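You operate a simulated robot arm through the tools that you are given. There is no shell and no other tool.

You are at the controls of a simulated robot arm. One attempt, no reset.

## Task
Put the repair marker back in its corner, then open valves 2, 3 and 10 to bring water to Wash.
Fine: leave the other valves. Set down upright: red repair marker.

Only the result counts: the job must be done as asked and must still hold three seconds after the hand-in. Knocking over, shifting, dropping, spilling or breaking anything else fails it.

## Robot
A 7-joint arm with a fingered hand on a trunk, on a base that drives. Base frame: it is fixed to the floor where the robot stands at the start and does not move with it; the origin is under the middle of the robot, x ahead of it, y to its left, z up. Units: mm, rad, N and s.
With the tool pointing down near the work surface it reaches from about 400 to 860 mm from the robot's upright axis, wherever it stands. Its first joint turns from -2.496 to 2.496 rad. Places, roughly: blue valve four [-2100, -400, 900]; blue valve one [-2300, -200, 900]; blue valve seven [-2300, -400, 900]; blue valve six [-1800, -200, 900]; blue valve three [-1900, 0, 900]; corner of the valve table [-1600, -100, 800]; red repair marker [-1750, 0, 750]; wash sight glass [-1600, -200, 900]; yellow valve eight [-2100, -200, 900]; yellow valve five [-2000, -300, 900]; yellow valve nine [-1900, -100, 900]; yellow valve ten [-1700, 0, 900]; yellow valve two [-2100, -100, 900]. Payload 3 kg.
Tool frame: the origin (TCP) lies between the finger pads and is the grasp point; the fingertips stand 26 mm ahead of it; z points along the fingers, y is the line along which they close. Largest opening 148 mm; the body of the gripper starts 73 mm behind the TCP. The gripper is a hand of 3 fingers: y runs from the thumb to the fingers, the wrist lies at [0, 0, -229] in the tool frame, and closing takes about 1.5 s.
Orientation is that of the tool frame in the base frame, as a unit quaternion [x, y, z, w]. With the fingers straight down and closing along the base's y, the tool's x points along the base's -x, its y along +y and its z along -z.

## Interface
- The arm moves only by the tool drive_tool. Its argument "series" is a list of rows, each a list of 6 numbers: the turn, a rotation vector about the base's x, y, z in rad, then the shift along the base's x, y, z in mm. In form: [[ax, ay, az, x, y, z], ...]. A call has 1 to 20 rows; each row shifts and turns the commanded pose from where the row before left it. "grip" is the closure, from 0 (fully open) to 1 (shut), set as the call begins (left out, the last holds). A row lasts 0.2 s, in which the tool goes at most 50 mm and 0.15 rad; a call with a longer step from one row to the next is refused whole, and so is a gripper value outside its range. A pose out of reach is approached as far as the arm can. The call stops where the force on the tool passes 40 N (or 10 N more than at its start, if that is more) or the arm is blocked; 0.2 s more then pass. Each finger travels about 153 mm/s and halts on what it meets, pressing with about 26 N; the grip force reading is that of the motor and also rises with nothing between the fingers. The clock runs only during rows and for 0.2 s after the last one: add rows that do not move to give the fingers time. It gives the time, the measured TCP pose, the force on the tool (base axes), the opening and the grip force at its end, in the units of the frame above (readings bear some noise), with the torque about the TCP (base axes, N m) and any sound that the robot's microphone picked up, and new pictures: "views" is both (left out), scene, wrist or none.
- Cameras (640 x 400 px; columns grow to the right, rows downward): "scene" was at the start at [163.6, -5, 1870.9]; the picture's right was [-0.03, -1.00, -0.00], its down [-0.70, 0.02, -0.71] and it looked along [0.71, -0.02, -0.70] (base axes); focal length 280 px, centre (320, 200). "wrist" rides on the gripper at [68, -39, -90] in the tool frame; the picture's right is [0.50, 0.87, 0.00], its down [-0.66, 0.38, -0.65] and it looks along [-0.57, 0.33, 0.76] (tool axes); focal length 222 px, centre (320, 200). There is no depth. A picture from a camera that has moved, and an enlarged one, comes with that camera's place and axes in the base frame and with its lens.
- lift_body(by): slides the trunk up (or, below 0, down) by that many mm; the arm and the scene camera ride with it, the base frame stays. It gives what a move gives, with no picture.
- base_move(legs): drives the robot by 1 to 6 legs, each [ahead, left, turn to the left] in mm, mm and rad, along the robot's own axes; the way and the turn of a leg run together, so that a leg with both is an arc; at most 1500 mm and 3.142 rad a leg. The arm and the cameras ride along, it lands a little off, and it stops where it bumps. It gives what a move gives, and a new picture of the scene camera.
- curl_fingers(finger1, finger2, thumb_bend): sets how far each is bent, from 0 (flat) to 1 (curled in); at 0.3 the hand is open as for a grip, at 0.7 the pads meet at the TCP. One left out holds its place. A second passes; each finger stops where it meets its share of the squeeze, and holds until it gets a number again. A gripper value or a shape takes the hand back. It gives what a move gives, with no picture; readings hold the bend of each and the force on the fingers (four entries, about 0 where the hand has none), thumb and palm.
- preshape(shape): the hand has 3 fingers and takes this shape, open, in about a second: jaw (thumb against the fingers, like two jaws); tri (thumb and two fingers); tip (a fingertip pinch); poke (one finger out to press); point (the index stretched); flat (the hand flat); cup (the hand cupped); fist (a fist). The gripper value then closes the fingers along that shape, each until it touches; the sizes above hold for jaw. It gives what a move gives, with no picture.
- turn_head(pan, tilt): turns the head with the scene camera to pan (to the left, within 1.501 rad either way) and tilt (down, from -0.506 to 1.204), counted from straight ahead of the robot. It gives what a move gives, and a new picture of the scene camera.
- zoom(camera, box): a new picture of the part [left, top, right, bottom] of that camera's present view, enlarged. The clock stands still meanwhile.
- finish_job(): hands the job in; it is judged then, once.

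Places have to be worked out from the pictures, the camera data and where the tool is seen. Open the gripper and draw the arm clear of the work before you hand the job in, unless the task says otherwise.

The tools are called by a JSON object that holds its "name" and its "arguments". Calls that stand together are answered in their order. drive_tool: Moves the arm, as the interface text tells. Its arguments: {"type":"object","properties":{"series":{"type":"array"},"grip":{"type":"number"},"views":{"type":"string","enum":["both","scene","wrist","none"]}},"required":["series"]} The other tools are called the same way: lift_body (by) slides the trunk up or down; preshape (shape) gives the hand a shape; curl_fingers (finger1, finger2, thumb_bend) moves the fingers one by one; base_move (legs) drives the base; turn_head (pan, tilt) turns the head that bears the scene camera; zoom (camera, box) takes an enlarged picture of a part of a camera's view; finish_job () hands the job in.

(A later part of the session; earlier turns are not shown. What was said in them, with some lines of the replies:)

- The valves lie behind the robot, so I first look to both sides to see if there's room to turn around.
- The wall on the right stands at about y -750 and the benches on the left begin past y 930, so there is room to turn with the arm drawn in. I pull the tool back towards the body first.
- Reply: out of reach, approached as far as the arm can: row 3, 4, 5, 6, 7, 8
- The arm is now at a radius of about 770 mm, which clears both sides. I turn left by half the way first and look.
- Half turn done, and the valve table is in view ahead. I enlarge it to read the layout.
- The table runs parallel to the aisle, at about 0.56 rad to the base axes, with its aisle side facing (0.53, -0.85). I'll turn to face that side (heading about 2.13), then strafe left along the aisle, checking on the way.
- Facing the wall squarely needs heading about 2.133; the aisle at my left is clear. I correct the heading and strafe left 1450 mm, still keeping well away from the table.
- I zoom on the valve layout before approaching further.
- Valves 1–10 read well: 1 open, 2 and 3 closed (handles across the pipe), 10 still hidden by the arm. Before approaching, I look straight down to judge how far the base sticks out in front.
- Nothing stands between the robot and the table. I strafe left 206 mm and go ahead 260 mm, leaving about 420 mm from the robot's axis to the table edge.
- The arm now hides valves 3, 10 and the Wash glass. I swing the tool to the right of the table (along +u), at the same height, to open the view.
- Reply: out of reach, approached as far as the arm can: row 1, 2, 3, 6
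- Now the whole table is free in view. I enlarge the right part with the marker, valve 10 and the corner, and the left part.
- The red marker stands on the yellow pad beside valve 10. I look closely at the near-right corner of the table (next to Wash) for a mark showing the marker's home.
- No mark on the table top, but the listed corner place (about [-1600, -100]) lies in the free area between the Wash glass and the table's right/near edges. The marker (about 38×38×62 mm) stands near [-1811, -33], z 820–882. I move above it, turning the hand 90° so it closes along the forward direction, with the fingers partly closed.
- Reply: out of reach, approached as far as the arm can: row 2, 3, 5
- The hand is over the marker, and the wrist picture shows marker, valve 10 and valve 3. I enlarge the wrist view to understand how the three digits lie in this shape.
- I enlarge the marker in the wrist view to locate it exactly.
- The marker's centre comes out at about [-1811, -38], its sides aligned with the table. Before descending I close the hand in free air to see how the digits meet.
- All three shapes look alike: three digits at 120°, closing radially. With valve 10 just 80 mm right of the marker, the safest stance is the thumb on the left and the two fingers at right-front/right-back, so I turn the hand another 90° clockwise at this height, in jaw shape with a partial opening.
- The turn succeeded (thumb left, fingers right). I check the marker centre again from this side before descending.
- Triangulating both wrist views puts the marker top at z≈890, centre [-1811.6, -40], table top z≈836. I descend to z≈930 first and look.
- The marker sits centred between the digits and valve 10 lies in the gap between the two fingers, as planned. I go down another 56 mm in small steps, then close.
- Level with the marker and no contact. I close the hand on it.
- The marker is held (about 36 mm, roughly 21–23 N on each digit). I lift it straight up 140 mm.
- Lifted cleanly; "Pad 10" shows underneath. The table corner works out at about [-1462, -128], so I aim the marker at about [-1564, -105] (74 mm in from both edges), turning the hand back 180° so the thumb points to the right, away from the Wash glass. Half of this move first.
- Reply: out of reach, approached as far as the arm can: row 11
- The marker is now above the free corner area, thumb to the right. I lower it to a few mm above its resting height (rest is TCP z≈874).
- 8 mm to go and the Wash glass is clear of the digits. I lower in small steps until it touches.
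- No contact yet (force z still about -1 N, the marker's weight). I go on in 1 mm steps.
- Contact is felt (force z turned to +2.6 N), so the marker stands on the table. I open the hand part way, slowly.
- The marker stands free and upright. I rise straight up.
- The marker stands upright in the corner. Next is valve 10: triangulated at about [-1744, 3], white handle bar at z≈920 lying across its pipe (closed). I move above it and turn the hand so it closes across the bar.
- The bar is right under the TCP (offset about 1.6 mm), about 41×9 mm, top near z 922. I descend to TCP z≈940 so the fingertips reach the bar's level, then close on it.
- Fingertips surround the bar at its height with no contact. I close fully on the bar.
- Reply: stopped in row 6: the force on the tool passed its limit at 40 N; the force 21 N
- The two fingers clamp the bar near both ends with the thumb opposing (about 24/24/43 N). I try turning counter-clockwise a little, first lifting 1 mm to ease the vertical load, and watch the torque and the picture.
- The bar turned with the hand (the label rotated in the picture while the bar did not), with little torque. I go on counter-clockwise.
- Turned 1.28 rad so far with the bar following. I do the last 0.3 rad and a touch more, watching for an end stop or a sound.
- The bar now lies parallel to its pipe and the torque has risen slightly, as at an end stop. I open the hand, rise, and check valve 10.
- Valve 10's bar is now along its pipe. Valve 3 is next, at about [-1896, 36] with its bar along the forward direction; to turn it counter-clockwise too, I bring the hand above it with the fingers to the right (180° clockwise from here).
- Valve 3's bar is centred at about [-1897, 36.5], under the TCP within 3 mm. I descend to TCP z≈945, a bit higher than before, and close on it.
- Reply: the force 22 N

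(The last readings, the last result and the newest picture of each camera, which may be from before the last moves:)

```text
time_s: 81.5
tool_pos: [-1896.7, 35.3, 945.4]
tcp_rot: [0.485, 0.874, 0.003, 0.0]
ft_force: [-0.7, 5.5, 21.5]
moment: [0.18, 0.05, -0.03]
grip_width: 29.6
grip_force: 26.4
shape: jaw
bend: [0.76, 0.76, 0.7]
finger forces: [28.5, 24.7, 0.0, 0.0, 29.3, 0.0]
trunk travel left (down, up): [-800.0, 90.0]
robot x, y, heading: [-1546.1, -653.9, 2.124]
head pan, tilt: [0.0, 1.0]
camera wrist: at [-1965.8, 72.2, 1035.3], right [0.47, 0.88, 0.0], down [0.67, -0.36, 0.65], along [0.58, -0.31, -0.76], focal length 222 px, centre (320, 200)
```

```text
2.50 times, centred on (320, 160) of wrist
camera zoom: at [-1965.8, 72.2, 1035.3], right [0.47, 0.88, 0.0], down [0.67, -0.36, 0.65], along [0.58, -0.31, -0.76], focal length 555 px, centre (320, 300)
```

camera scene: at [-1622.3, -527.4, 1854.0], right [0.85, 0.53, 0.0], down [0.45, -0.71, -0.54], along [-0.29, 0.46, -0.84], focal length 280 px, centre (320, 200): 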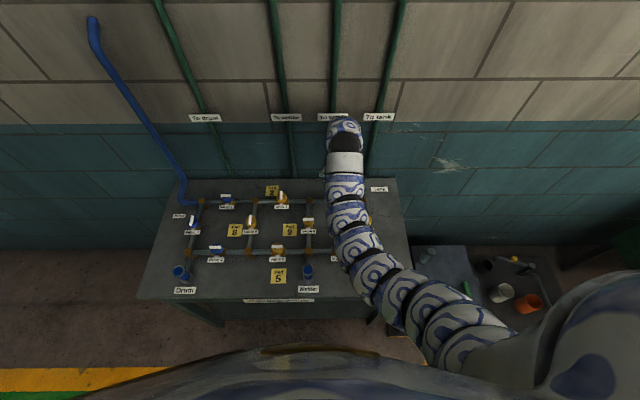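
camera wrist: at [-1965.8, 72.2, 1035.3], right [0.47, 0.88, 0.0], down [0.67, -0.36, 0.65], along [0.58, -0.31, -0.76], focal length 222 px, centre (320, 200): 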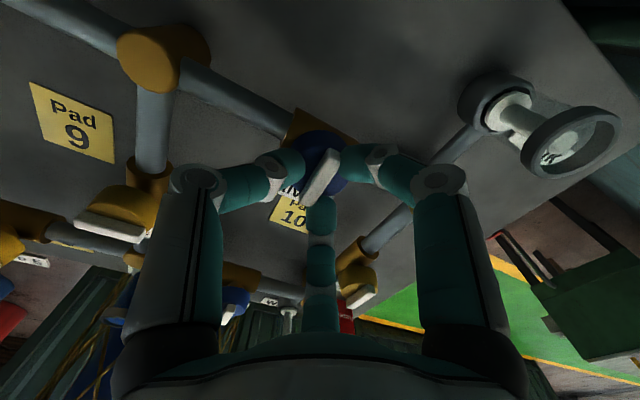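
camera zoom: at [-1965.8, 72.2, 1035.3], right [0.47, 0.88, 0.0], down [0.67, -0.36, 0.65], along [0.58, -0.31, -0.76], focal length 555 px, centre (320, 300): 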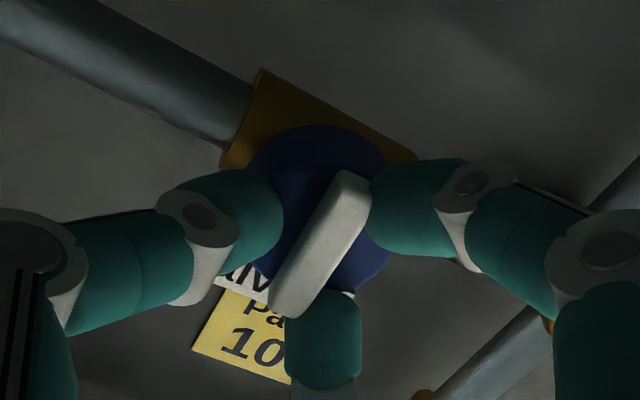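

The same firm clamp on valve 3's bar. I turn counter-clockwise 0.32 rad and check it follows.

{"name": "drive_tool", "arguments": {"series": [[0, 0, 0, 0, 0, 1], [0, 0, 0.08, 0, 0, 0], [0, 0, 0.08, 0, 0, 0], [0, 0, 0.08, 0, 0, 0], [0, 0, 0.08, 0, 0, 0]], "grip": 1.0, "views": "wrist"}}

{"name": "zoom", "arguments": {"camera": "wrist", "box": [200, 80, 440, 240]}}

```text
time_s: 82.7
tool_pos: [-1896.4, 34.6, 945.5]
tcp_rot: [0.339, 0.941, 0.001, 0.001]
ft_force: [2.6, 7.4, 14.1]
moment: [0.38, -0.1, -0.01]
grip_width: 29.4
grip_force: 26.2
shape: jaw
bend: [0.76, 0.76, 0.7]
finger forces: [31.5, 25.7, 0.1, 0.0, 22.4, 0.0]
trunk travel left (down, up): [-800.0, 90.0]
robot x, y, heading: [-1549.3, -650.8, 2.128]
head pan, tilt: [0.0, 1.0]
camera wrist: at [-1974.2, 48.2, 1035.3], right [0.17, 0.99, 0.0], down [0.74, -0.13, 0.66], along [0.65, -0.11, -0.76], focal length 222 px, centre (320, 200)
```

wrist: 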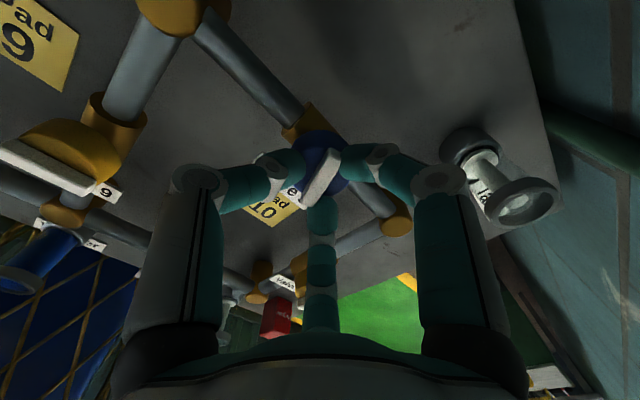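

```text
2.50 times, centred on (320, 160) of wrist
camera zoom: at [-1974.2, 48.2, 1035.3], right [0.17, 0.99, 0.0], down [0.74, -0.13, 0.66], along [0.65, -0.11, -0.76], focal length 555 px, centre (320, 300)
```

zoom: 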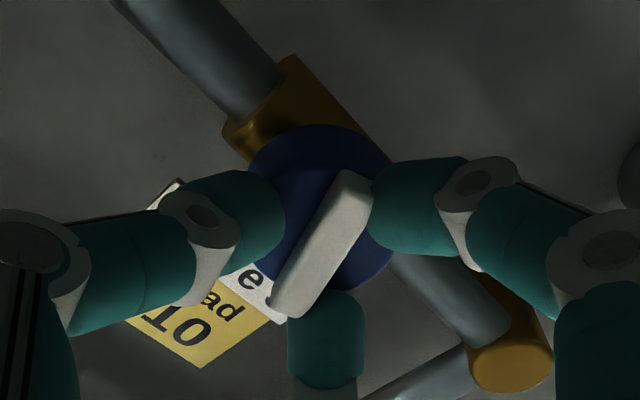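

It follows. I continue 0.96 rad, then the rest to about 1.58 rad in total.

{"name": "drive_tool", "arguments": {"series": [[0, 0, 0.12, 0, 0, 0], [0, 0, 0.12, 0, 0, 0], [0, 0, 0.12, 0, 0, 0], [0, 0, 0.12, 0, 0, 0], [0, 0, 0.12, 0, 0, 0], [0, 0, 0.12, 0, 0, 0], [0, 0, 0.12, 0, 0, 0], [0, 0, 0.12, 0, 0, 0]], "grip": 1.0, "views": "none"}}

{"name": "drive_tool", "arguments": {"series": [[0, 0, 0.1, 0, 0, 0], [0, 0, 0.1, 0, 0, 0], [0, 0, 0.1, 0, 0, 0], [0, 0, 0, 0, 0, 0]], "grip": 1.0, "views": "both"}}

{"name": "zoom", "arguments": {"camera": "wrist", "box": [200, 80, 440, 240]}}

```text
time_s: 84.5
tool_pos: [-1896.5, 35.2, 946.1]
tcp_rot: [-0.134, 0.991, 0.002, 0.001]
ft_force: [-3.0, 4.3, 14.9]
moment: [0.16, 0.15, -0.02]
grip_width: 29.0
grip_force: 25.8
shape: jaw
bend: [0.76, 0.76, 0.7]
finger forces: [29.7, 25.7, 0.0, 0.0, 23.8, 0.0]
trunk travel left (down, up): [-800.0, 90.0]
robot x, y, heading: [-1541.8, -651.3, 2.131]
head pan, tilt: [0.0, 1.0]
```

```text
time_s: 85.5
tool_pos: [-1896.0, 34.5, 945.2]
tcp_rot: [-0.279, 0.96, 0.002, 0.0]
ft_force: [-2.4, 4.3, 14.0]
moment: [0.25, 0.0, -0.14]
grip_width: 29.2
grip_force: 25.8
shape: jaw
bend: [0.76, 0.76, 0.7]
finger forces: [24.3, 30.8, 0.0, 0.0, 23.4, 0.0]
trunk travel left (down, up): [-800.0, 90.0]
robot x, y, heading: [-1544.3, -652.7, 2.13]
head pan, tilt: [0.0, 1.0]
camera scene: at [-1621.7, -528.3, 1854.1], right [0.85, 0.53, 0.0], down [0.45, -0.71, -0.54], along [-0.29, 0.46, -0.84], focal length 280 px, centre (320, 200)
camera wrist: at [-1933.6, -34.6, 1035.4], right [-0.89, 0.46, 0.0], down [0.35, 0.67, 0.66], along [0.3, 0.58, -0.75], focal length 222 px, centre (320, 200)
```

scene: 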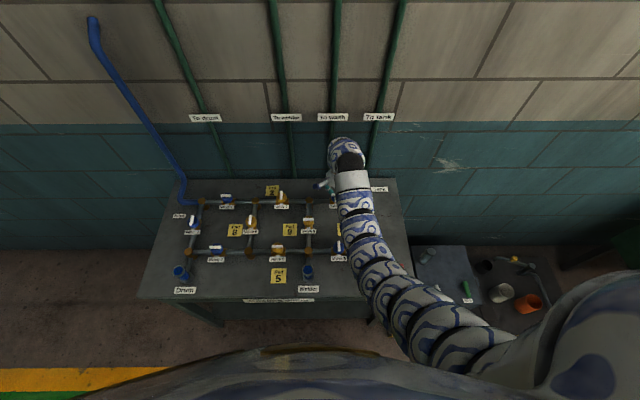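
wrist: 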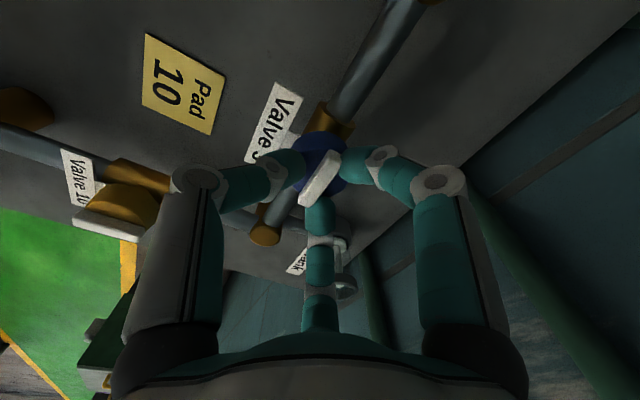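

```text
2.50 times, centred on (320, 160) of wrist
camera zoom: at [-1933.6, -34.6, 1035.4], right [-0.89, 0.46, 0.0], down [0.35, 0.67, 0.66], along [0.3, 0.58, -0.75], focal length 555 px, centre (320, 300)
```

zoom: 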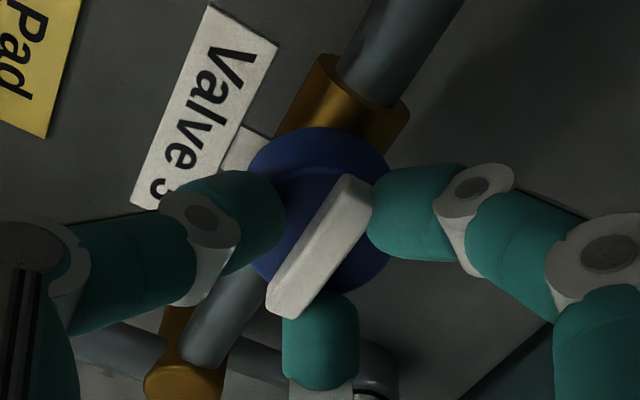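

The bar lies along the pipe and torque z has risen to -0.14 as with valve 10: the end stop. I nudge 0.04 rad more, open, and rise.

{"name": "drive_tool", "arguments": {"series": [[0, 0, 0.04, 0, 0, 0], [0, 0, 0, 0, 0, 0]], "grip": 1.0, "views": "none"}}

{"name": "drive_tool", "arguments": {"series": [[0, 0, 0, 0, 0, 0], [0, 0, 0, 0, 0, 0], [0, 0, 0, 0, 0, 0]], "grip": 0.6, "views": "none"}}

{"name": "drive_tool", "arguments": {"series": [[0, 0, 0, 0, 0, 10], [0, 0, 0, 0, 0, 20], [0, 0, 0, 0, 0, 25], [0, 0, 0, 0, 0, 25]], "grip": 0.6, "views": "both"}}

{"name": "zoom", "arguments": {"camera": "wrist", "box": [200, 20, 440, 180]}}

```text
time_s: 86.1
tool_pos: [-1898.4, 34.5, 944.4]
tcp_rot: [-0.299, 0.954, 0.002, 0.0]
ft_force: [-3.9, 3.3, 16.2]
moment: [0.19, 0.08, -0.16]
grip_width: 29.1
grip_force: 26.6
shape: jaw
bend: [0.76, 0.76, 0.7]
finger forces: [24.0, 32.1, 0.1, 0.1, 22.3, 0.0]
trunk travel left (down, up): [-800.0, 90.0]
robot x, y, heading: [-1542.3, -654.7, 2.13]
head pan, tilt: [0.0, 1.0]
```

```text
time_s: 86.9
tool_pos: [-1896.4, 34.1, 944.8]
tcp_rot: [-0.299, 0.954, 0.001, 0.0]
ft_force: [0.6, 0.5, -0.6]
moment: [-0.01, -0.02, -0.03]
grip_width: 58.8
grip_force: 0.0
shape: jaw
bend: [0.77, 0.77, 0.7]
finger forces: [0.1, 0.0, 0.0, 0.0, 0.0, 0.1]
trunk travel left (down, up): [-800.0, 90.0]
robot x, y, heading: [-1544.6, -648.2, 2.126]
head pan, tilt: [0.0, 1.0]
```

```text
time_s: 87.9
tool_pos: [-1897.1, 34.6, 1026.7]
tcp_rot: [-0.298, 0.955, 0.002, 0.001]
ft_force: [0.1, -0.6, 0.2]
moment: [0.05, -0.01, 0.01]
grip_width: 58.7
grip_force: 0.1
shape: jaw
bend: [0.77, 0.77, 0.7]
finger forces: [0.0, 0.0, 0.0, 0.0, 0.1, 0.0]
trunk travel left (down, up): [-800.0, 90.0]
robot x, y, heading: [-1546.3, -653.5, 2.13]
head pan, tilt: [0.0, 1.0]
camera scene: at [-1622.2, -527.8, 1854.0], right [0.85, 0.53, 0.0], down [0.45, -0.71, -0.54], along [-0.29, 0.46, -0.84], focal length 280 px, centre (320, 200)
camera wrist: at [-1930.4, -36.5, 1116.5], right [-0.9, 0.43, 0.0], down [0.32, 0.68, 0.66], along [0.28, 0.59, -0.75], focal length 222 px, centre (320, 200)
```

scene: 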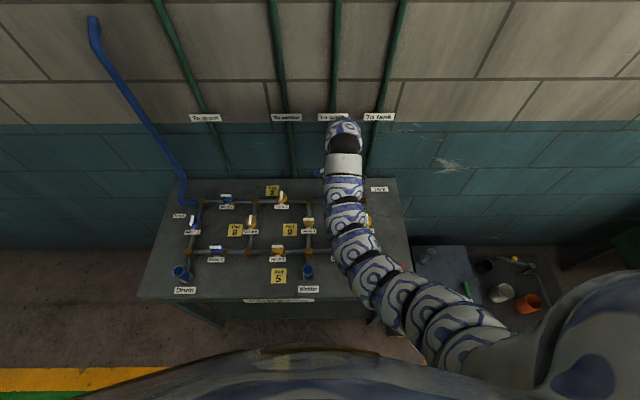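
wrist: 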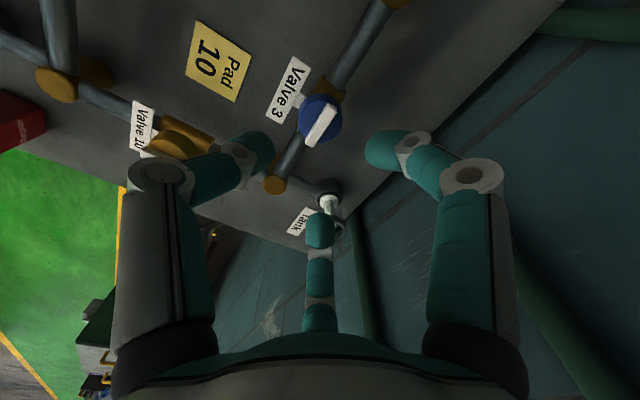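

```text
2.50 times, centred on (320, 100) of wrist
camera zoom: at [-1930.4, -36.5, 1116.5], right [-0.9, 0.43, 0.0], down [0.32, 0.68, 0.66], along [0.28, 0.59, -0.75], focal length 555 px, centre (320, 450)
```

zoom: 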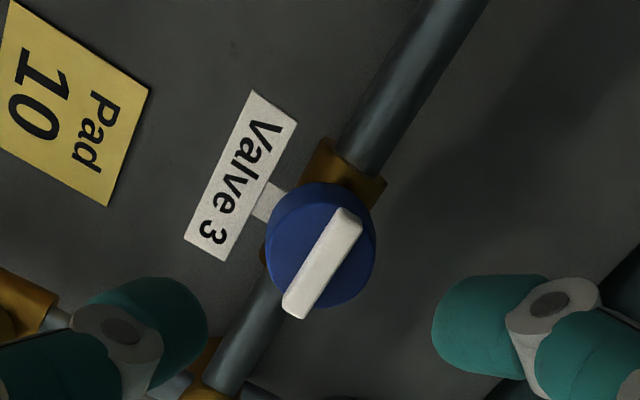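

Valve 3 is open (bar parallel to pipe). Now valve 2, at about [-2080, -85]: I move above it, turning the hand back clockwise so the fingers point right.

{"name": "drive_tool", "arguments": {"series": [[0, 0, -0.147, -16.64, -10.87, 0], [0, 0, -0.147, -16.64, -10.87, 0], [0, 0, -0.147, -16.64, -10.87, 0], [0, 0, -0.147, -16.64, -10.87, 0], [0, 0, -0.147, -16.64, -10.87, 0], [0, 0, -0.147, -16.64, -10.87, 0], [0, 0, -0.147, -16.64, -10.87, 0], [0, 0, -0.147, -16.64, -10.87, 0], [0, 0, -0.147, -16.64, -10.87, 0], [0, 0, -0.147, -16.64, -10.87, 0], [0, 0, -0.147, -16.64, -10.87, 0]], "grip": 0.6, "views": "both"}}

{"name": "zoom", "arguments": {"camera": "wrist", "box": [240, 40, 420, 160]}}

{"name": "zoom", "arguments": {"camera": "scene", "box": [320, 180, 420, 290]}}

```text
time_s: 90.3
tool_pos: [-2080.1, -86.9, 1024.8]
tcp_rot: [0.485, 0.875, 0.0, 0.001]
ft_force: [-0.5, -0.4, 0.2]
moment: [-0.04, 0.0, 0.0]
grip_width: 59.1
grip_force: 0.0
shape: jaw
bend: [0.77, 0.77, 0.7]
finger forces: [0.1, 0.0, 0.0, 0.0, 0.1, 0.0]
trunk travel left (down, up): [-800.0, 90.0]
robot x, y, heading: [-1542.7, -651.9, 2.129]
head pan, tilt: [0.0, 1.0]
camera scene: at [-1622.5, -527.6, 1854.0], right [0.85, 0.53, 0.0], down [0.45, -0.71, -0.54], along [-0.29, 0.46, -0.84], focal length 280 px, centre (320, 200)
camera wrist: at [-2149.5, -49.5, 1114.6], right [0.47, 0.88, 0.0], down [0.67, -0.35, 0.66], along [0.58, -0.31, -0.75], focal length 222 px, centre (320, 200)
```

scene: 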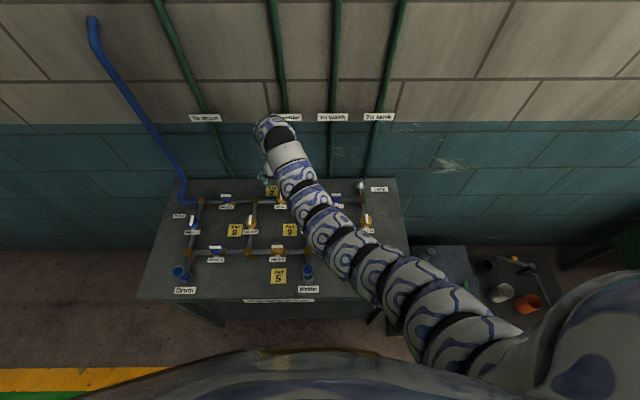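
wrist: 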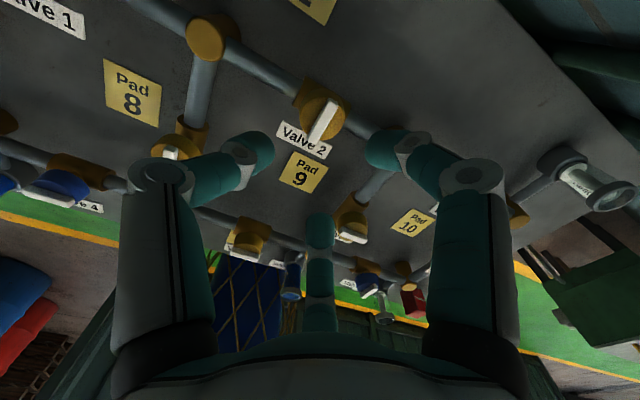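

```text
3.33 times, centred on (330, 100) of wrist
camera zoom: at [-2149.5, -49.5, 1114.6], right [0.47, 0.88, 0.0], down [0.67, -0.35, 0.66], along [0.58, -0.31, -0.75], focal length 740 px, centre (287, 533)
```

zoom: 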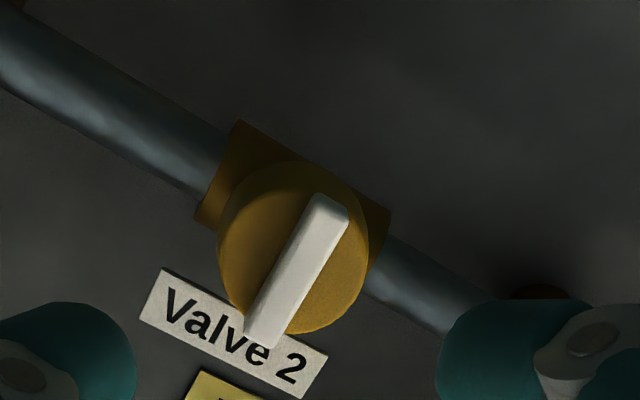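

```text
3.64 times, centred on (370, 235) of scene
camera zoom: at [-1622.5, -527.6, 1854.0], right [0.85, 0.53, 0.0], down [0.45, -0.71, -0.54], along [-0.29, 0.46, -0.84], focal length 1016 px, centre (138, 73)
```

zoom: 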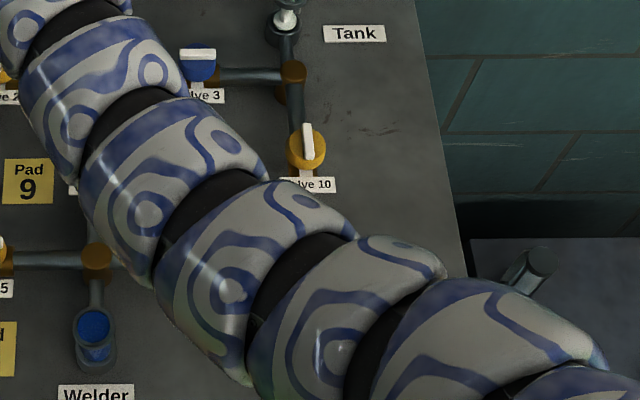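

Valve 3 and 10 look right in the scene view. Valve 2's bar centre comes out at about [-2083, -82]; I shift by (-3, +5) mm, descend to z≈944 and close.

{"name": "drive_tool", "arguments": {"series": [[0, 0, 0, -1.5, 2.5, -25], [0, 0, 0, -1.5, 2.5, -25], [0, 0, 0, 0, 0, -20], [0, 0, 0, 0, 0, -10], [0, 0, 0, 0, 0, 0]], "grip": 0.6, "views": "wrist"}}

{"name": "zoom", "arguments": {"camera": "wrist", "box": [200, 80, 440, 240]}}

```text
time_s: 91.5
tool_pos: [-2082.6, -79.5, 945.4]
tcp_rot: [0.484, 0.875, 0.0, 0.001]
ft_force: [-0.1, 0.4, 0.1]
moment: [0.01, 0.02, 0.0]
grip_width: 59.0
grip_force: 0.1
shape: jaw
bend: [0.77, 0.77, 0.7]
finger forces: [0.1, 0.0, 0.1, 0.0, 0.1, 0.0]
trunk travel left (down, up): [-800.0, 90.0]
robot x, y, heading: [-1545.7, -651.3, 2.131]
head pan, tilt: [0.0, 1.0]
camera wrist: at [-2152.0, -42.8, 1034.5], right [0.47, 0.88, 0.0], down [0.67, -0.35, 0.66], along [0.58, -0.31, -0.76], focal length 222 px, centre (320, 200)
```

wrist: 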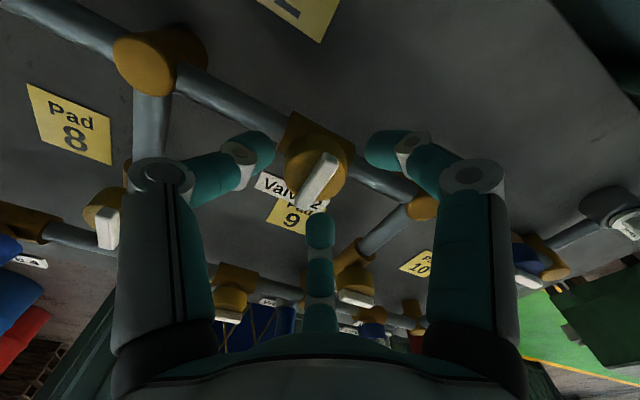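

```text
2.50 times, centred on (320, 160) of wrist
camera zoom: at [-2152.0, -42.8, 1034.5], right [0.47, 0.88, 0.0], down [0.67, -0.35, 0.66], along [0.58, -0.31, -0.76], focal length 555 px, centre (320, 300)
```

zoom: 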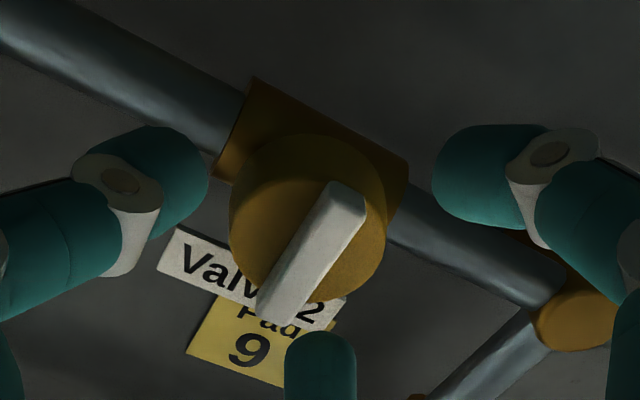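

The bar is about 2.5 mm off in y; I correct this and close.

{"name": "drive_tool", "arguments": {"series": [[0, 0, 0, 0, -2.4, 0], [0, 0, 0, 0, 0, 0]], "grip": 0.6, "views": "none"}}

{"name": "drive_tool", "arguments": {"series": [[0, 0, 0, 0, 0, 0], [0, 0, 0, 0, 0, 0], [0, 0, 0, 0, 0, 0], [0, 0, 0, 0, 0, 0], [0, 0, 0, 0, 0, 0]], "grip": 1.0, "views": "wrist"}}

{"name": "zoom", "arguments": {"camera": "wrist", "box": [200, 80, 440, 240]}}

```text
time_s: 92.1
tool_pos: [-2081.8, -83.2, 943.1]
tcp_rot: [0.484, 0.875, 0.001, 0.002]
ft_force: [0.1, -0.5, 0.9]
moment: [0.0, 0.01, 0.0]
grip_width: 58.9
grip_force: 0.0
shape: jaw
bend: [0.77, 0.77, 0.7]
finger forces: [0.1, 0.0, 0.0, 0.0, 0.1, 0.0]
trunk travel left (down, up): [-800.0, 90.0]
robot x, y, heading: [-1545.7, -653.4, 2.128]
head pan, tilt: [0.0, 1.0]
```

```text
time_s: 93.3
tool_pos: [-2082.6, -82.8, 945.1]
tcp_rot: [0.484, 0.875, 0.001, 0.001]
ft_force: [-0.3, 3.0, 15.4]
moment: [0.11, -0.02, -0.05]
grip_width: 29.4
grip_force: 26.2
shape: jaw
bend: [0.76, 0.76, 0.7]
finger forces: [26.2, 25.6, 0.0, 0.0, 26.4, 0.0]
trunk travel left (down, up): [-800.0, 90.0]
robot x, y, heading: [-1544.6, -655.2, 2.13]
head pan, tilt: [0.0, 1.0]
camera wrist: at [-2151.3, -45.5, 1035.7], right [0.47, 0.88, 0.0], down [0.67, -0.36, 0.65], along [0.58, -0.3, -0.76], focal length 222 px, centre (320, 200)
```

wrist: 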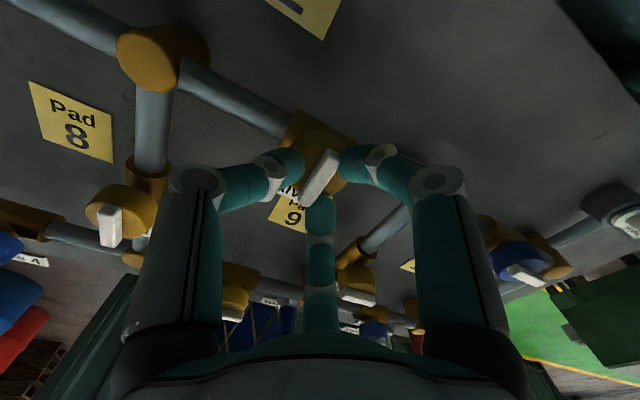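

```text
2.50 times, centred on (320, 160) of wrist
camera zoom: at [-2151.3, -45.5, 1035.7], right [0.47, 0.88, 0.0], down [0.67, -0.36, 0.65], along [0.58, -0.3, -0.76], focal length 555 px, centre (320, 300)
```

zoom: 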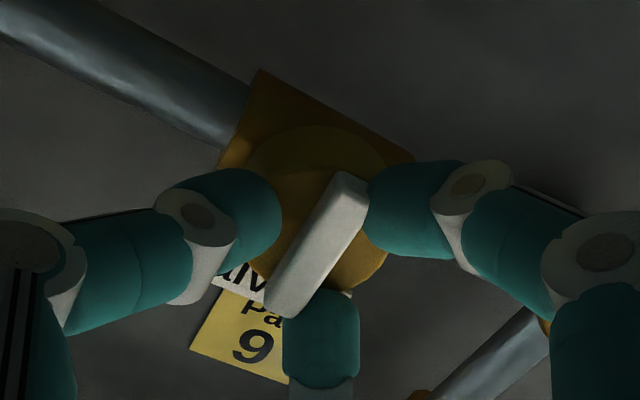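

A firm, even clamp on valve 2's bar. I turn counter-clockwise the same way, first 0.32 rad, then 0.96 rad.

{"name": "drive_tool", "arguments": {"series": [[0, 0, 0, 0, 0, 1], [0, 0, 0.08, 0, 0, 0], [0, 0, 0.08, 0, 0, 0], [0, 0, 0.08, 0, 0, 0], [0, 0, 0.08, 0, 0, 0]], "grip": 1.0, "views": "wrist"}}

{"name": "drive_tool", "arguments": {"series": [[0, 0, 0.12, 0, 0, 0], [0, 0, 0.12, 0, 0, 0], [0, 0, 0.12, 0, 0, 0], [0, 0, 0.12, 0, 0, 0], [0, 0, 0.12, 0, 0, 0], [0, 0, 0.12, 0, 0, 0], [0, 0, 0.12, 0, 0, 0], [0, 0, 0.12, 0, 0, 0]], "grip": 1.0, "views": "wrist"}}

```text
time_s: 94.5
tool_pos: [-2083.3, -81.5, 946.1]
tcp_rot: [0.339, 0.941, 0.001, 0.001]
ft_force: [-0.7, 7.2, 8.8]
moment: [0.32, 0.01, -0.02]
grip_width: 28.9
grip_force: 25.9
shape: jaw
bend: [0.76, 0.76, 0.7]
finger forces: [29.4, 24.1, 0.0, 0.1, 21.4, 0.0]
trunk travel left (down, up): [-800.0, 90.0]
robot x, y, heading: [-1544.3, -651.5, 2.134]
head pan, tilt: [0.0, 1.0]
camera wrist: at [-2159.8, -69.4, 1035.7], right [0.17, 0.99, 0.0], down [0.74, -0.13, 0.66], along [0.65, -0.11, -0.75], focal length 222 px, centre (320, 200)
```

wrist: 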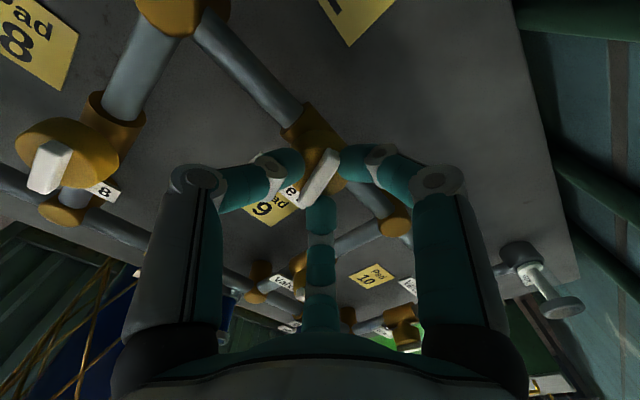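

```text
time_s: 96.3
tool_pos: [-2084.1, -82.4, 945.9]
tcp_rot: [-0.136, 0.991, 0.002, 0.002]
ft_force: [-1.2, 0.5, 9.8]
moment: [-0.01, 0.06, -0.04]
grip_width: 28.5
grip_force: 25.8
shape: jaw
bend: [0.76, 0.76, 0.7]
finger forces: [25.1, 24.1, 0.1, 0.0, 24.9, 0.0]
trunk travel left (down, up): [-800.0, 90.0]
robot x, y, heading: [-1545.1, -651.6, 2.13]
head pan, tilt: [0.0, 1.0]
camera wrist: at [-2137.9, -138.4, 1035.8], right [-0.71, 0.7, 0.0], down [0.53, 0.54, 0.66], along [0.46, 0.47, -0.76], focal length 222 px, centre (320, 200)
```

wrist: 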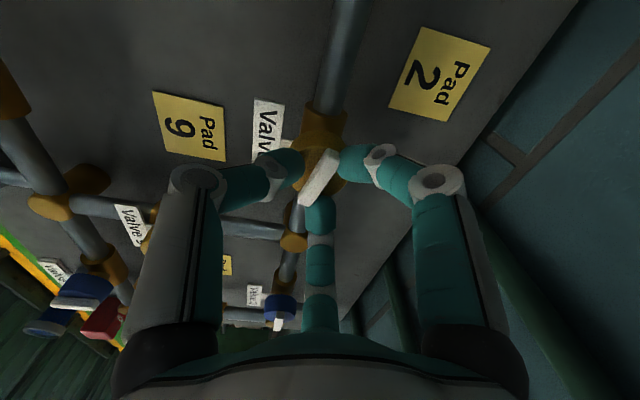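

The bar follows. I finish the quarter turn to the end stop (about 0.33 rad more), then look.

{"name": "drive_tool", "arguments": {"series": [[0, 0, 0.1, 0, 0, 0], [0, 0, 0.1, 0, 0, 0], [0, 0, 0.1, 0, 0, 0], [0, 0, 0.04, 0, 0, 0], [0, 0, 0, 0, 0, 0]], "grip": 1.0, "views": "wrist"}}

{"name": "zoom", "arguments": {"camera": "wrist", "box": [200, 80, 440, 240]}}

```text
time_s: 97.5
tool_pos: [-2083.8, -84.1, 945.4]
tcp_rot: [-0.302, 0.953, 0.001, 0.0]
ft_force: [-7.1, -4.1, 9.6]
moment: [-0.2, 0.2, -0.24]
grip_width: 28.2
grip_force: 25.8
shape: jaw
bend: [0.76, 0.76, 0.7]
finger forces: [24.8, 23.7, 0.0, 0.1, 26.9, 0.0]
trunk travel left (down, up): [-800.0, 90.0]
robot x, y, heading: [-1548.9, -650.5, 2.129]
head pan, tilt: [0.0, 1.0]
camera wrist: at [-2116.3, -153.9, 1035.9], right [-0.91, 0.42, 0.0], down [0.32, 0.68, 0.66], along [0.27, 0.6, -0.76], focal length 222 px, centre (320, 200)
```

wrist: 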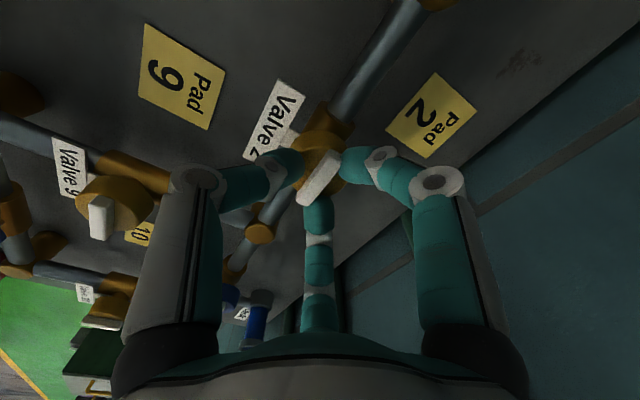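

```text
2.50 times, centred on (320, 160) of wrist
camera zoom: at [-2116.3, -153.9, 1035.9], right [-0.91, 0.42, 0.0], down [0.32, 0.68, 0.66], along [0.27, 0.6, -0.76], focal length 555 px, centre (320, 300)
```

zoom: 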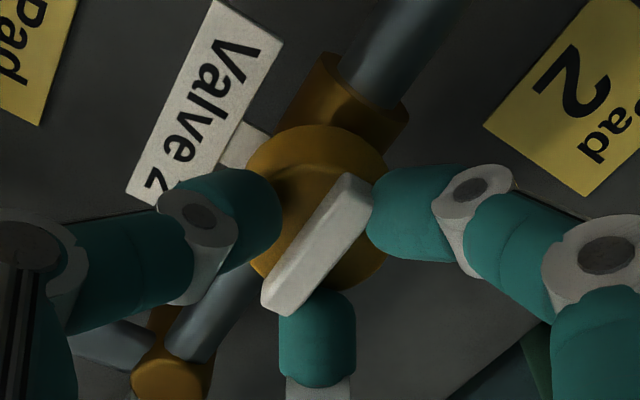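

End stop felt (torque -0.24) and the bar is parallel to the pipe; the Tank glass already shows blue water. I open the hand and rise.

{"name": "drive_tool", "arguments": {"series": [[0, 0, 0, 0, 0, 0], [0, 0, 0, 0, 0, 0], [0, 0, 0, 0, 0, 0]], "grip": 0.6, "views": "none"}}

{"name": "drive_tool", "arguments": {"series": [[0, 0, 0, 0, 0, 10], [0, 0, 0, 0, 0, 20], [0, 0, 0, 0, 0, 25], [0, 0, 0, 0, 0, 25], [0, 0, 0, 0, 0, 25], [0, 0, 0, 0, 0, 25]], "grip": 0.6, "views": "both"}}

{"name": "zoom", "arguments": {"camera": "wrist", "box": [200, 20, 440, 180]}}

{"name": "zoom", "arguments": {"camera": "scene", "box": [320, 170, 420, 300]}}

```text
time_s: 98.3
tool_pos: [-2080.8, -80.8, 944.5]
tcp_rot: [-0.3, 0.954, 0.002, 0.001]
ft_force: [-0.4, 0.3, 0.0]
moment: [-0.02, 0.0, -0.02]
grip_width: 58.8
grip_force: 0.0
shape: jaw
bend: [0.77, 0.77, 0.7]
finger forces: [0.0, 0.1, 0.1, 0.0, 0.1, 0.0]
trunk travel left (down, up): [-800.0, 90.0]
robot x, y, heading: [-1543.7, -650.7, 2.127]
head pan, tilt: [0.0, 1.0]
```

```text
time_s: 99.7
tool_pos: [-2082.5, -82.5, 1075.9]
tcp_rot: [-0.301, 0.954, 0.002, 0.0]
ft_force: [0.8, -0.6, -0.9]
moment: [0.02, 0.02, 0.02]
grip_width: 58.9
grip_force: 0.1
shape: jaw
bend: [0.77, 0.77, 0.7]
finger forces: [0.0, 0.0, 0.0, 0.0, 0.1, 0.0]
trunk travel left (down, up): [-800.0, 90.0]
robot x, y, heading: [-1544.0, -650.7, 2.133]
head pan, tilt: [0.0, 1.0]
camera scene: at [-1621.7, -527.5, 1854.0], right [0.85, 0.53, 0.0], down [0.45, -0.71, -0.54], along [-0.29, 0.46, -0.84], focal length 280 px, centre (320, 200)
camera wrist: at [-2115.3, -153.6, 1166.2], right [-0.91, 0.42, 0.0], down [0.32, 0.68, 0.66], along [0.28, 0.6, -0.75], focal length 222 px, centre (320, 200)
```

scene: 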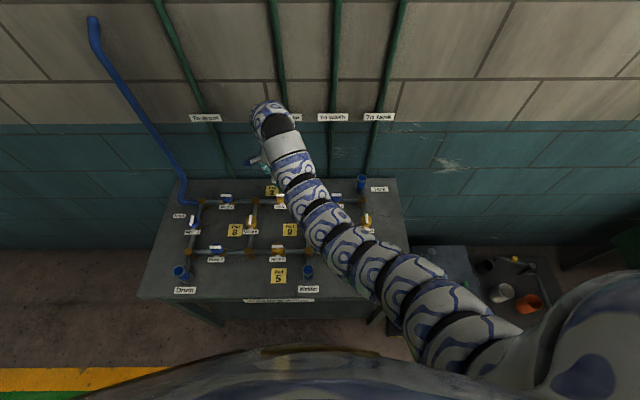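
wrist: 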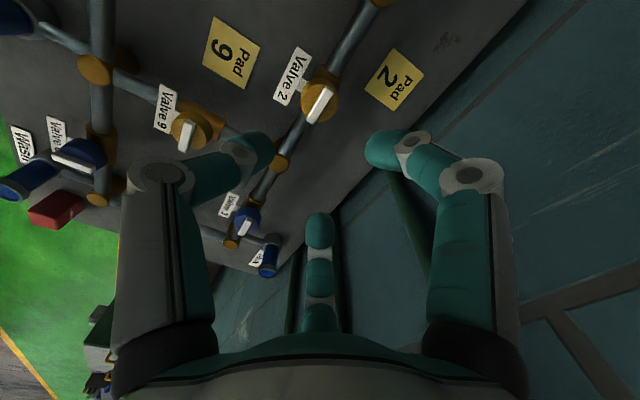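

```text
2.50 times, centred on (320, 100) of wrist
camera zoom: at [-2115.3, -153.6, 1166.2], right [-0.91, 0.42, 0.0], down [0.32, 0.68, 0.66], along [0.28, 0.6, -0.75], focal length 555 px, centre (320, 450)
```

zoom: 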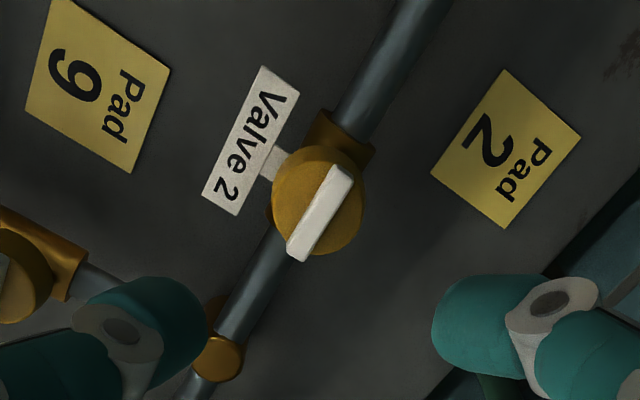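

```text
3.08 times, centred on (370, 235) of scene
camera zoom: at [-1621.7, -527.5, 1854.0], right [0.85, 0.53, 0.0], down [0.45, -0.71, -0.54], along [-0.29, 0.46, -0.84], focal length 860 px, centre (166, 92)
```

zoom: 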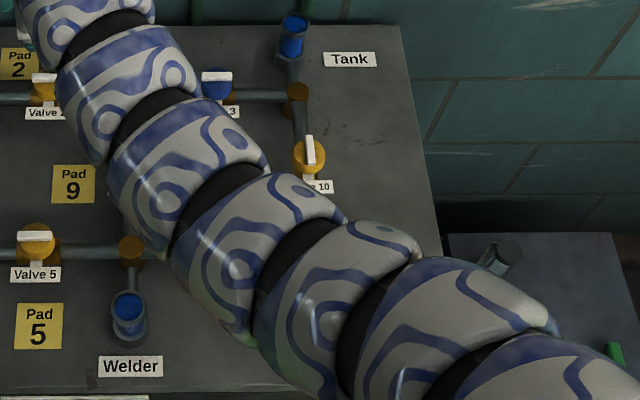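

Tank and Wash glasses now show blue, and valve 2's bar lies along its pipe. I open the hand fully and swing the arm away to the right of the table for a final check.

{"name": "drive_tool", "arguments": {"series": [[0, 0, 0, 38, 25, 5], [0, 0, 0, 38, 25, 5], [0, 0, 0, 38, 25, 5], [0, 0, 0, 38, 25, 5], [0, 0, 0, 38, 25, 5], [0, 0, 0, 38, 25, 5], [0, 0, 0, 38, 25, 0], [0, 0, 0, 38, 25, 0], [0, 0, 0, 38, 25, 0], [0, 0, 0, 38, 25, 0], [0, 0, 0, 38, 25, 0]], "grip": 0.0, "views": "both"}}

{"name": "zoom", "arguments": {"camera": "scene", "box": [290, 170, 430, 310]}}

{"name": "zoom", "arguments": {"camera": "scene", "box": [140, 170, 300, 310]}}

```text
time_s: 102.1
tool_pos: [-1661.7, 193.4, 1105.1]
tcp_rot: [-0.301, 0.954, 0.002, 0.0]
ft_force: [-0.1, 0.3, -0.3]
moment: [-0.03, 0.01, 0.03]
grip_width: 148.3
grip_force: 0.1
shape: jaw
bend: [0.3, 0.3, 0.3]
finger forces: [0.0, 0.0, 0.0, 0.1, 0.0, 0.0]
trunk travel left (down, up): [-800.0, 90.0]
robot x, y, heading: [-1546.2, -652.8, 2.134]
head pan, tilt: [0.0, 1.0]
camera scene: at [-1621.0, -526.7, 1854.0], right [0.85, 0.53, 0.0], down [0.45, -0.71, -0.54], along [-0.29, 0.46, -0.84], focal length 280 px, centre (320, 200)
camera wrist: at [-1695.4, 124.3, 1195.9], right [-0.91, 0.42, 0.0], down [0.32, 0.68, 0.66], along [0.28, 0.59, -0.76], focal length 222 px, centre (320, 200)
```

scene: 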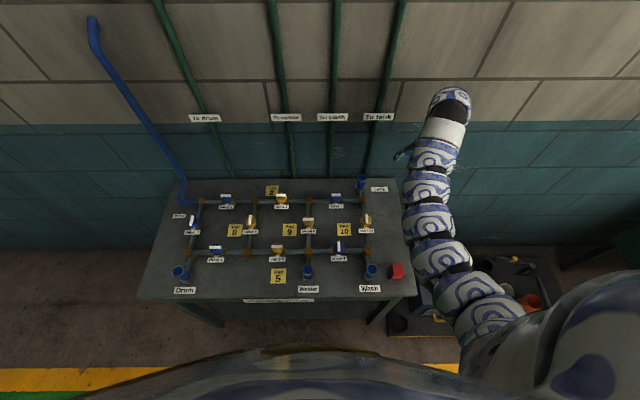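
wrist: 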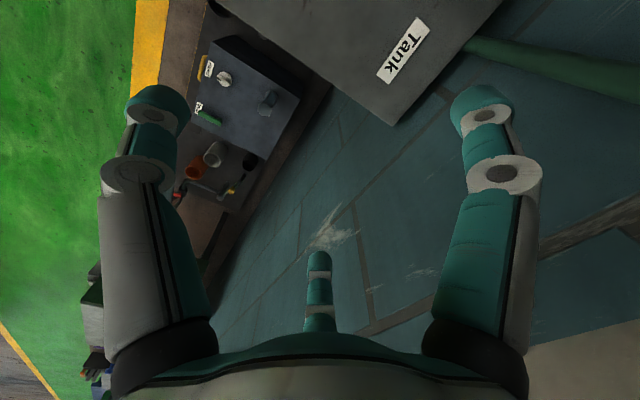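

```text
2.86 times, centred on (360, 240) of scene
camera zoom: at [-1621.0, -526.7, 1854.0], right [0.85, 0.53, 0.0], down [0.45, -0.71, -0.54], along [-0.29, 0.46, -0.84], focal length 798 px, centre (206, 86)
```

zoom: 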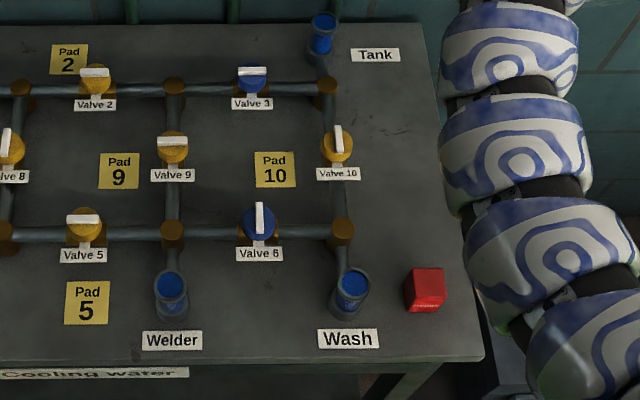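

```text
2.86 times, centred on (220, 240) of scene
camera zoom: at [-1621.0, -526.7, 1854.0], right [0.85, 0.53, 0.0], down [0.45, -0.71, -0.54], along [-0.29, 0.46, -0.84], focal length 798 px, centre (606, 86)
```

zoom: 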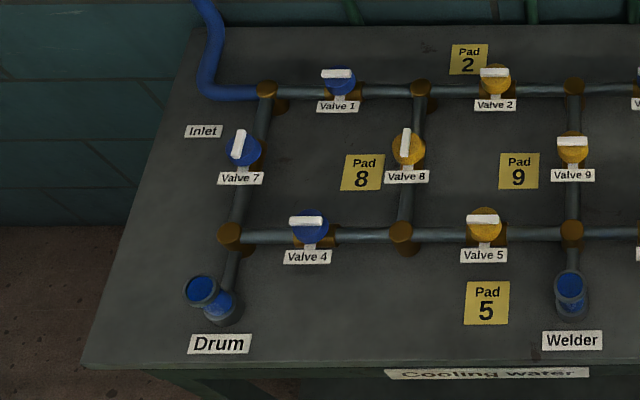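

Everything looks right: bars 2, 3 and 10 lie along their pipes, Wash shows blue, the other valves are unchanged, and the marker stands upright in the corner. I back the robot away from the table so the arm is clear.

{"name": "base_move", "arguments": {"legs": [[-350, 0, 0]]}}

{"name": "zoom", "arguments": {"camera": "scene", "box": [120, 80, 440, 280]}}

```text
time_s: 104.4
tool_pos: [-1475.8, -98.0, 1107.0]
tcp_rot: [-0.297, 0.955, 0.002, 0.0]
ft_force: [-0.1, -0.6, 0.7]
moment: [-0.04, 0.05, -0.06]
grip_width: 147.7
grip_force: 0.1
shape: jaw
bend: [0.3, 0.3, 0.3]
finger forces: [0.0, 0.1, 0.1, 0.1, 0.0, 0.1]
trunk travel left (down, up): [-800.0, 90.0]
robot x, y, heading: [-1362.0, -944.5, 2.121]
head pan, tilt: [0.0, 1.0]
camera scene: at [-1439.3, -820.3, 1854.1], right [0.85, 0.52, 0.0], down [0.44, -0.72, -0.54], along [-0.28, 0.46, -0.84], focal length 280 px, centre (320, 200)
```

scene: 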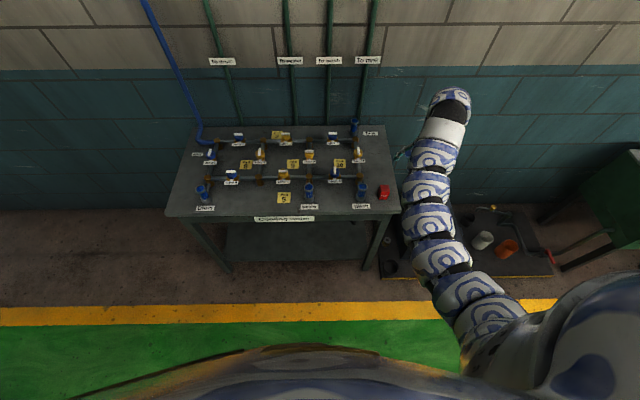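

```text
2.00 times, centred on (280, 180) of scene
camera zoom: at [-1439.3, -820.3, 1854.1], right [0.85, 0.52, 0.0], down [0.44, -0.72, -0.54], along [-0.28, 0.46, -0.84], focal length 559 px, centre (400, 240)
```

zoom: 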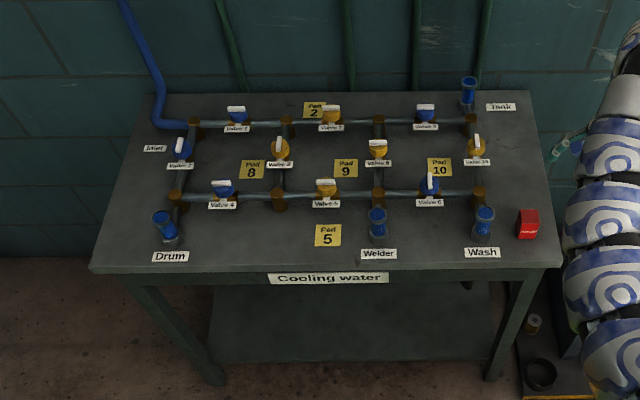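

The hand is open and clear, Wash is filled, the marker stands in the corner, and nothing else has moved. I hand the job in.

{"name": "finish_job", "arguments": {}}

```text
The job is handed in.
```

I put the red repair marker upright in the corner of the valve table and opened valves 2, 3 and 10. The Wash sight glass now shows blue water. I handed the job in, but the call gave no verdict.

- **Marker:** it stands between the Wash glass and the table's right edge, about 74 mm in from both edges. No spot is marked on the table, so I worked the place out from the rough coordinates you gave. It may not be the exact intended spot.
- **Valves 2, 3 and 10:** each handle was turned counter-clockwise a quarter turn to its end stop and now lies along its pipe. Valve 10 looked a few degrees past parallel.
- **Tank:** its sight glass also filled with water, because it shares the same line.
- **Everything else:** the other valves still point as before, and nothing was knocked over or moved.
- **Robot:** the hand is open, and I backed the robot away so the arm is clear of the table.
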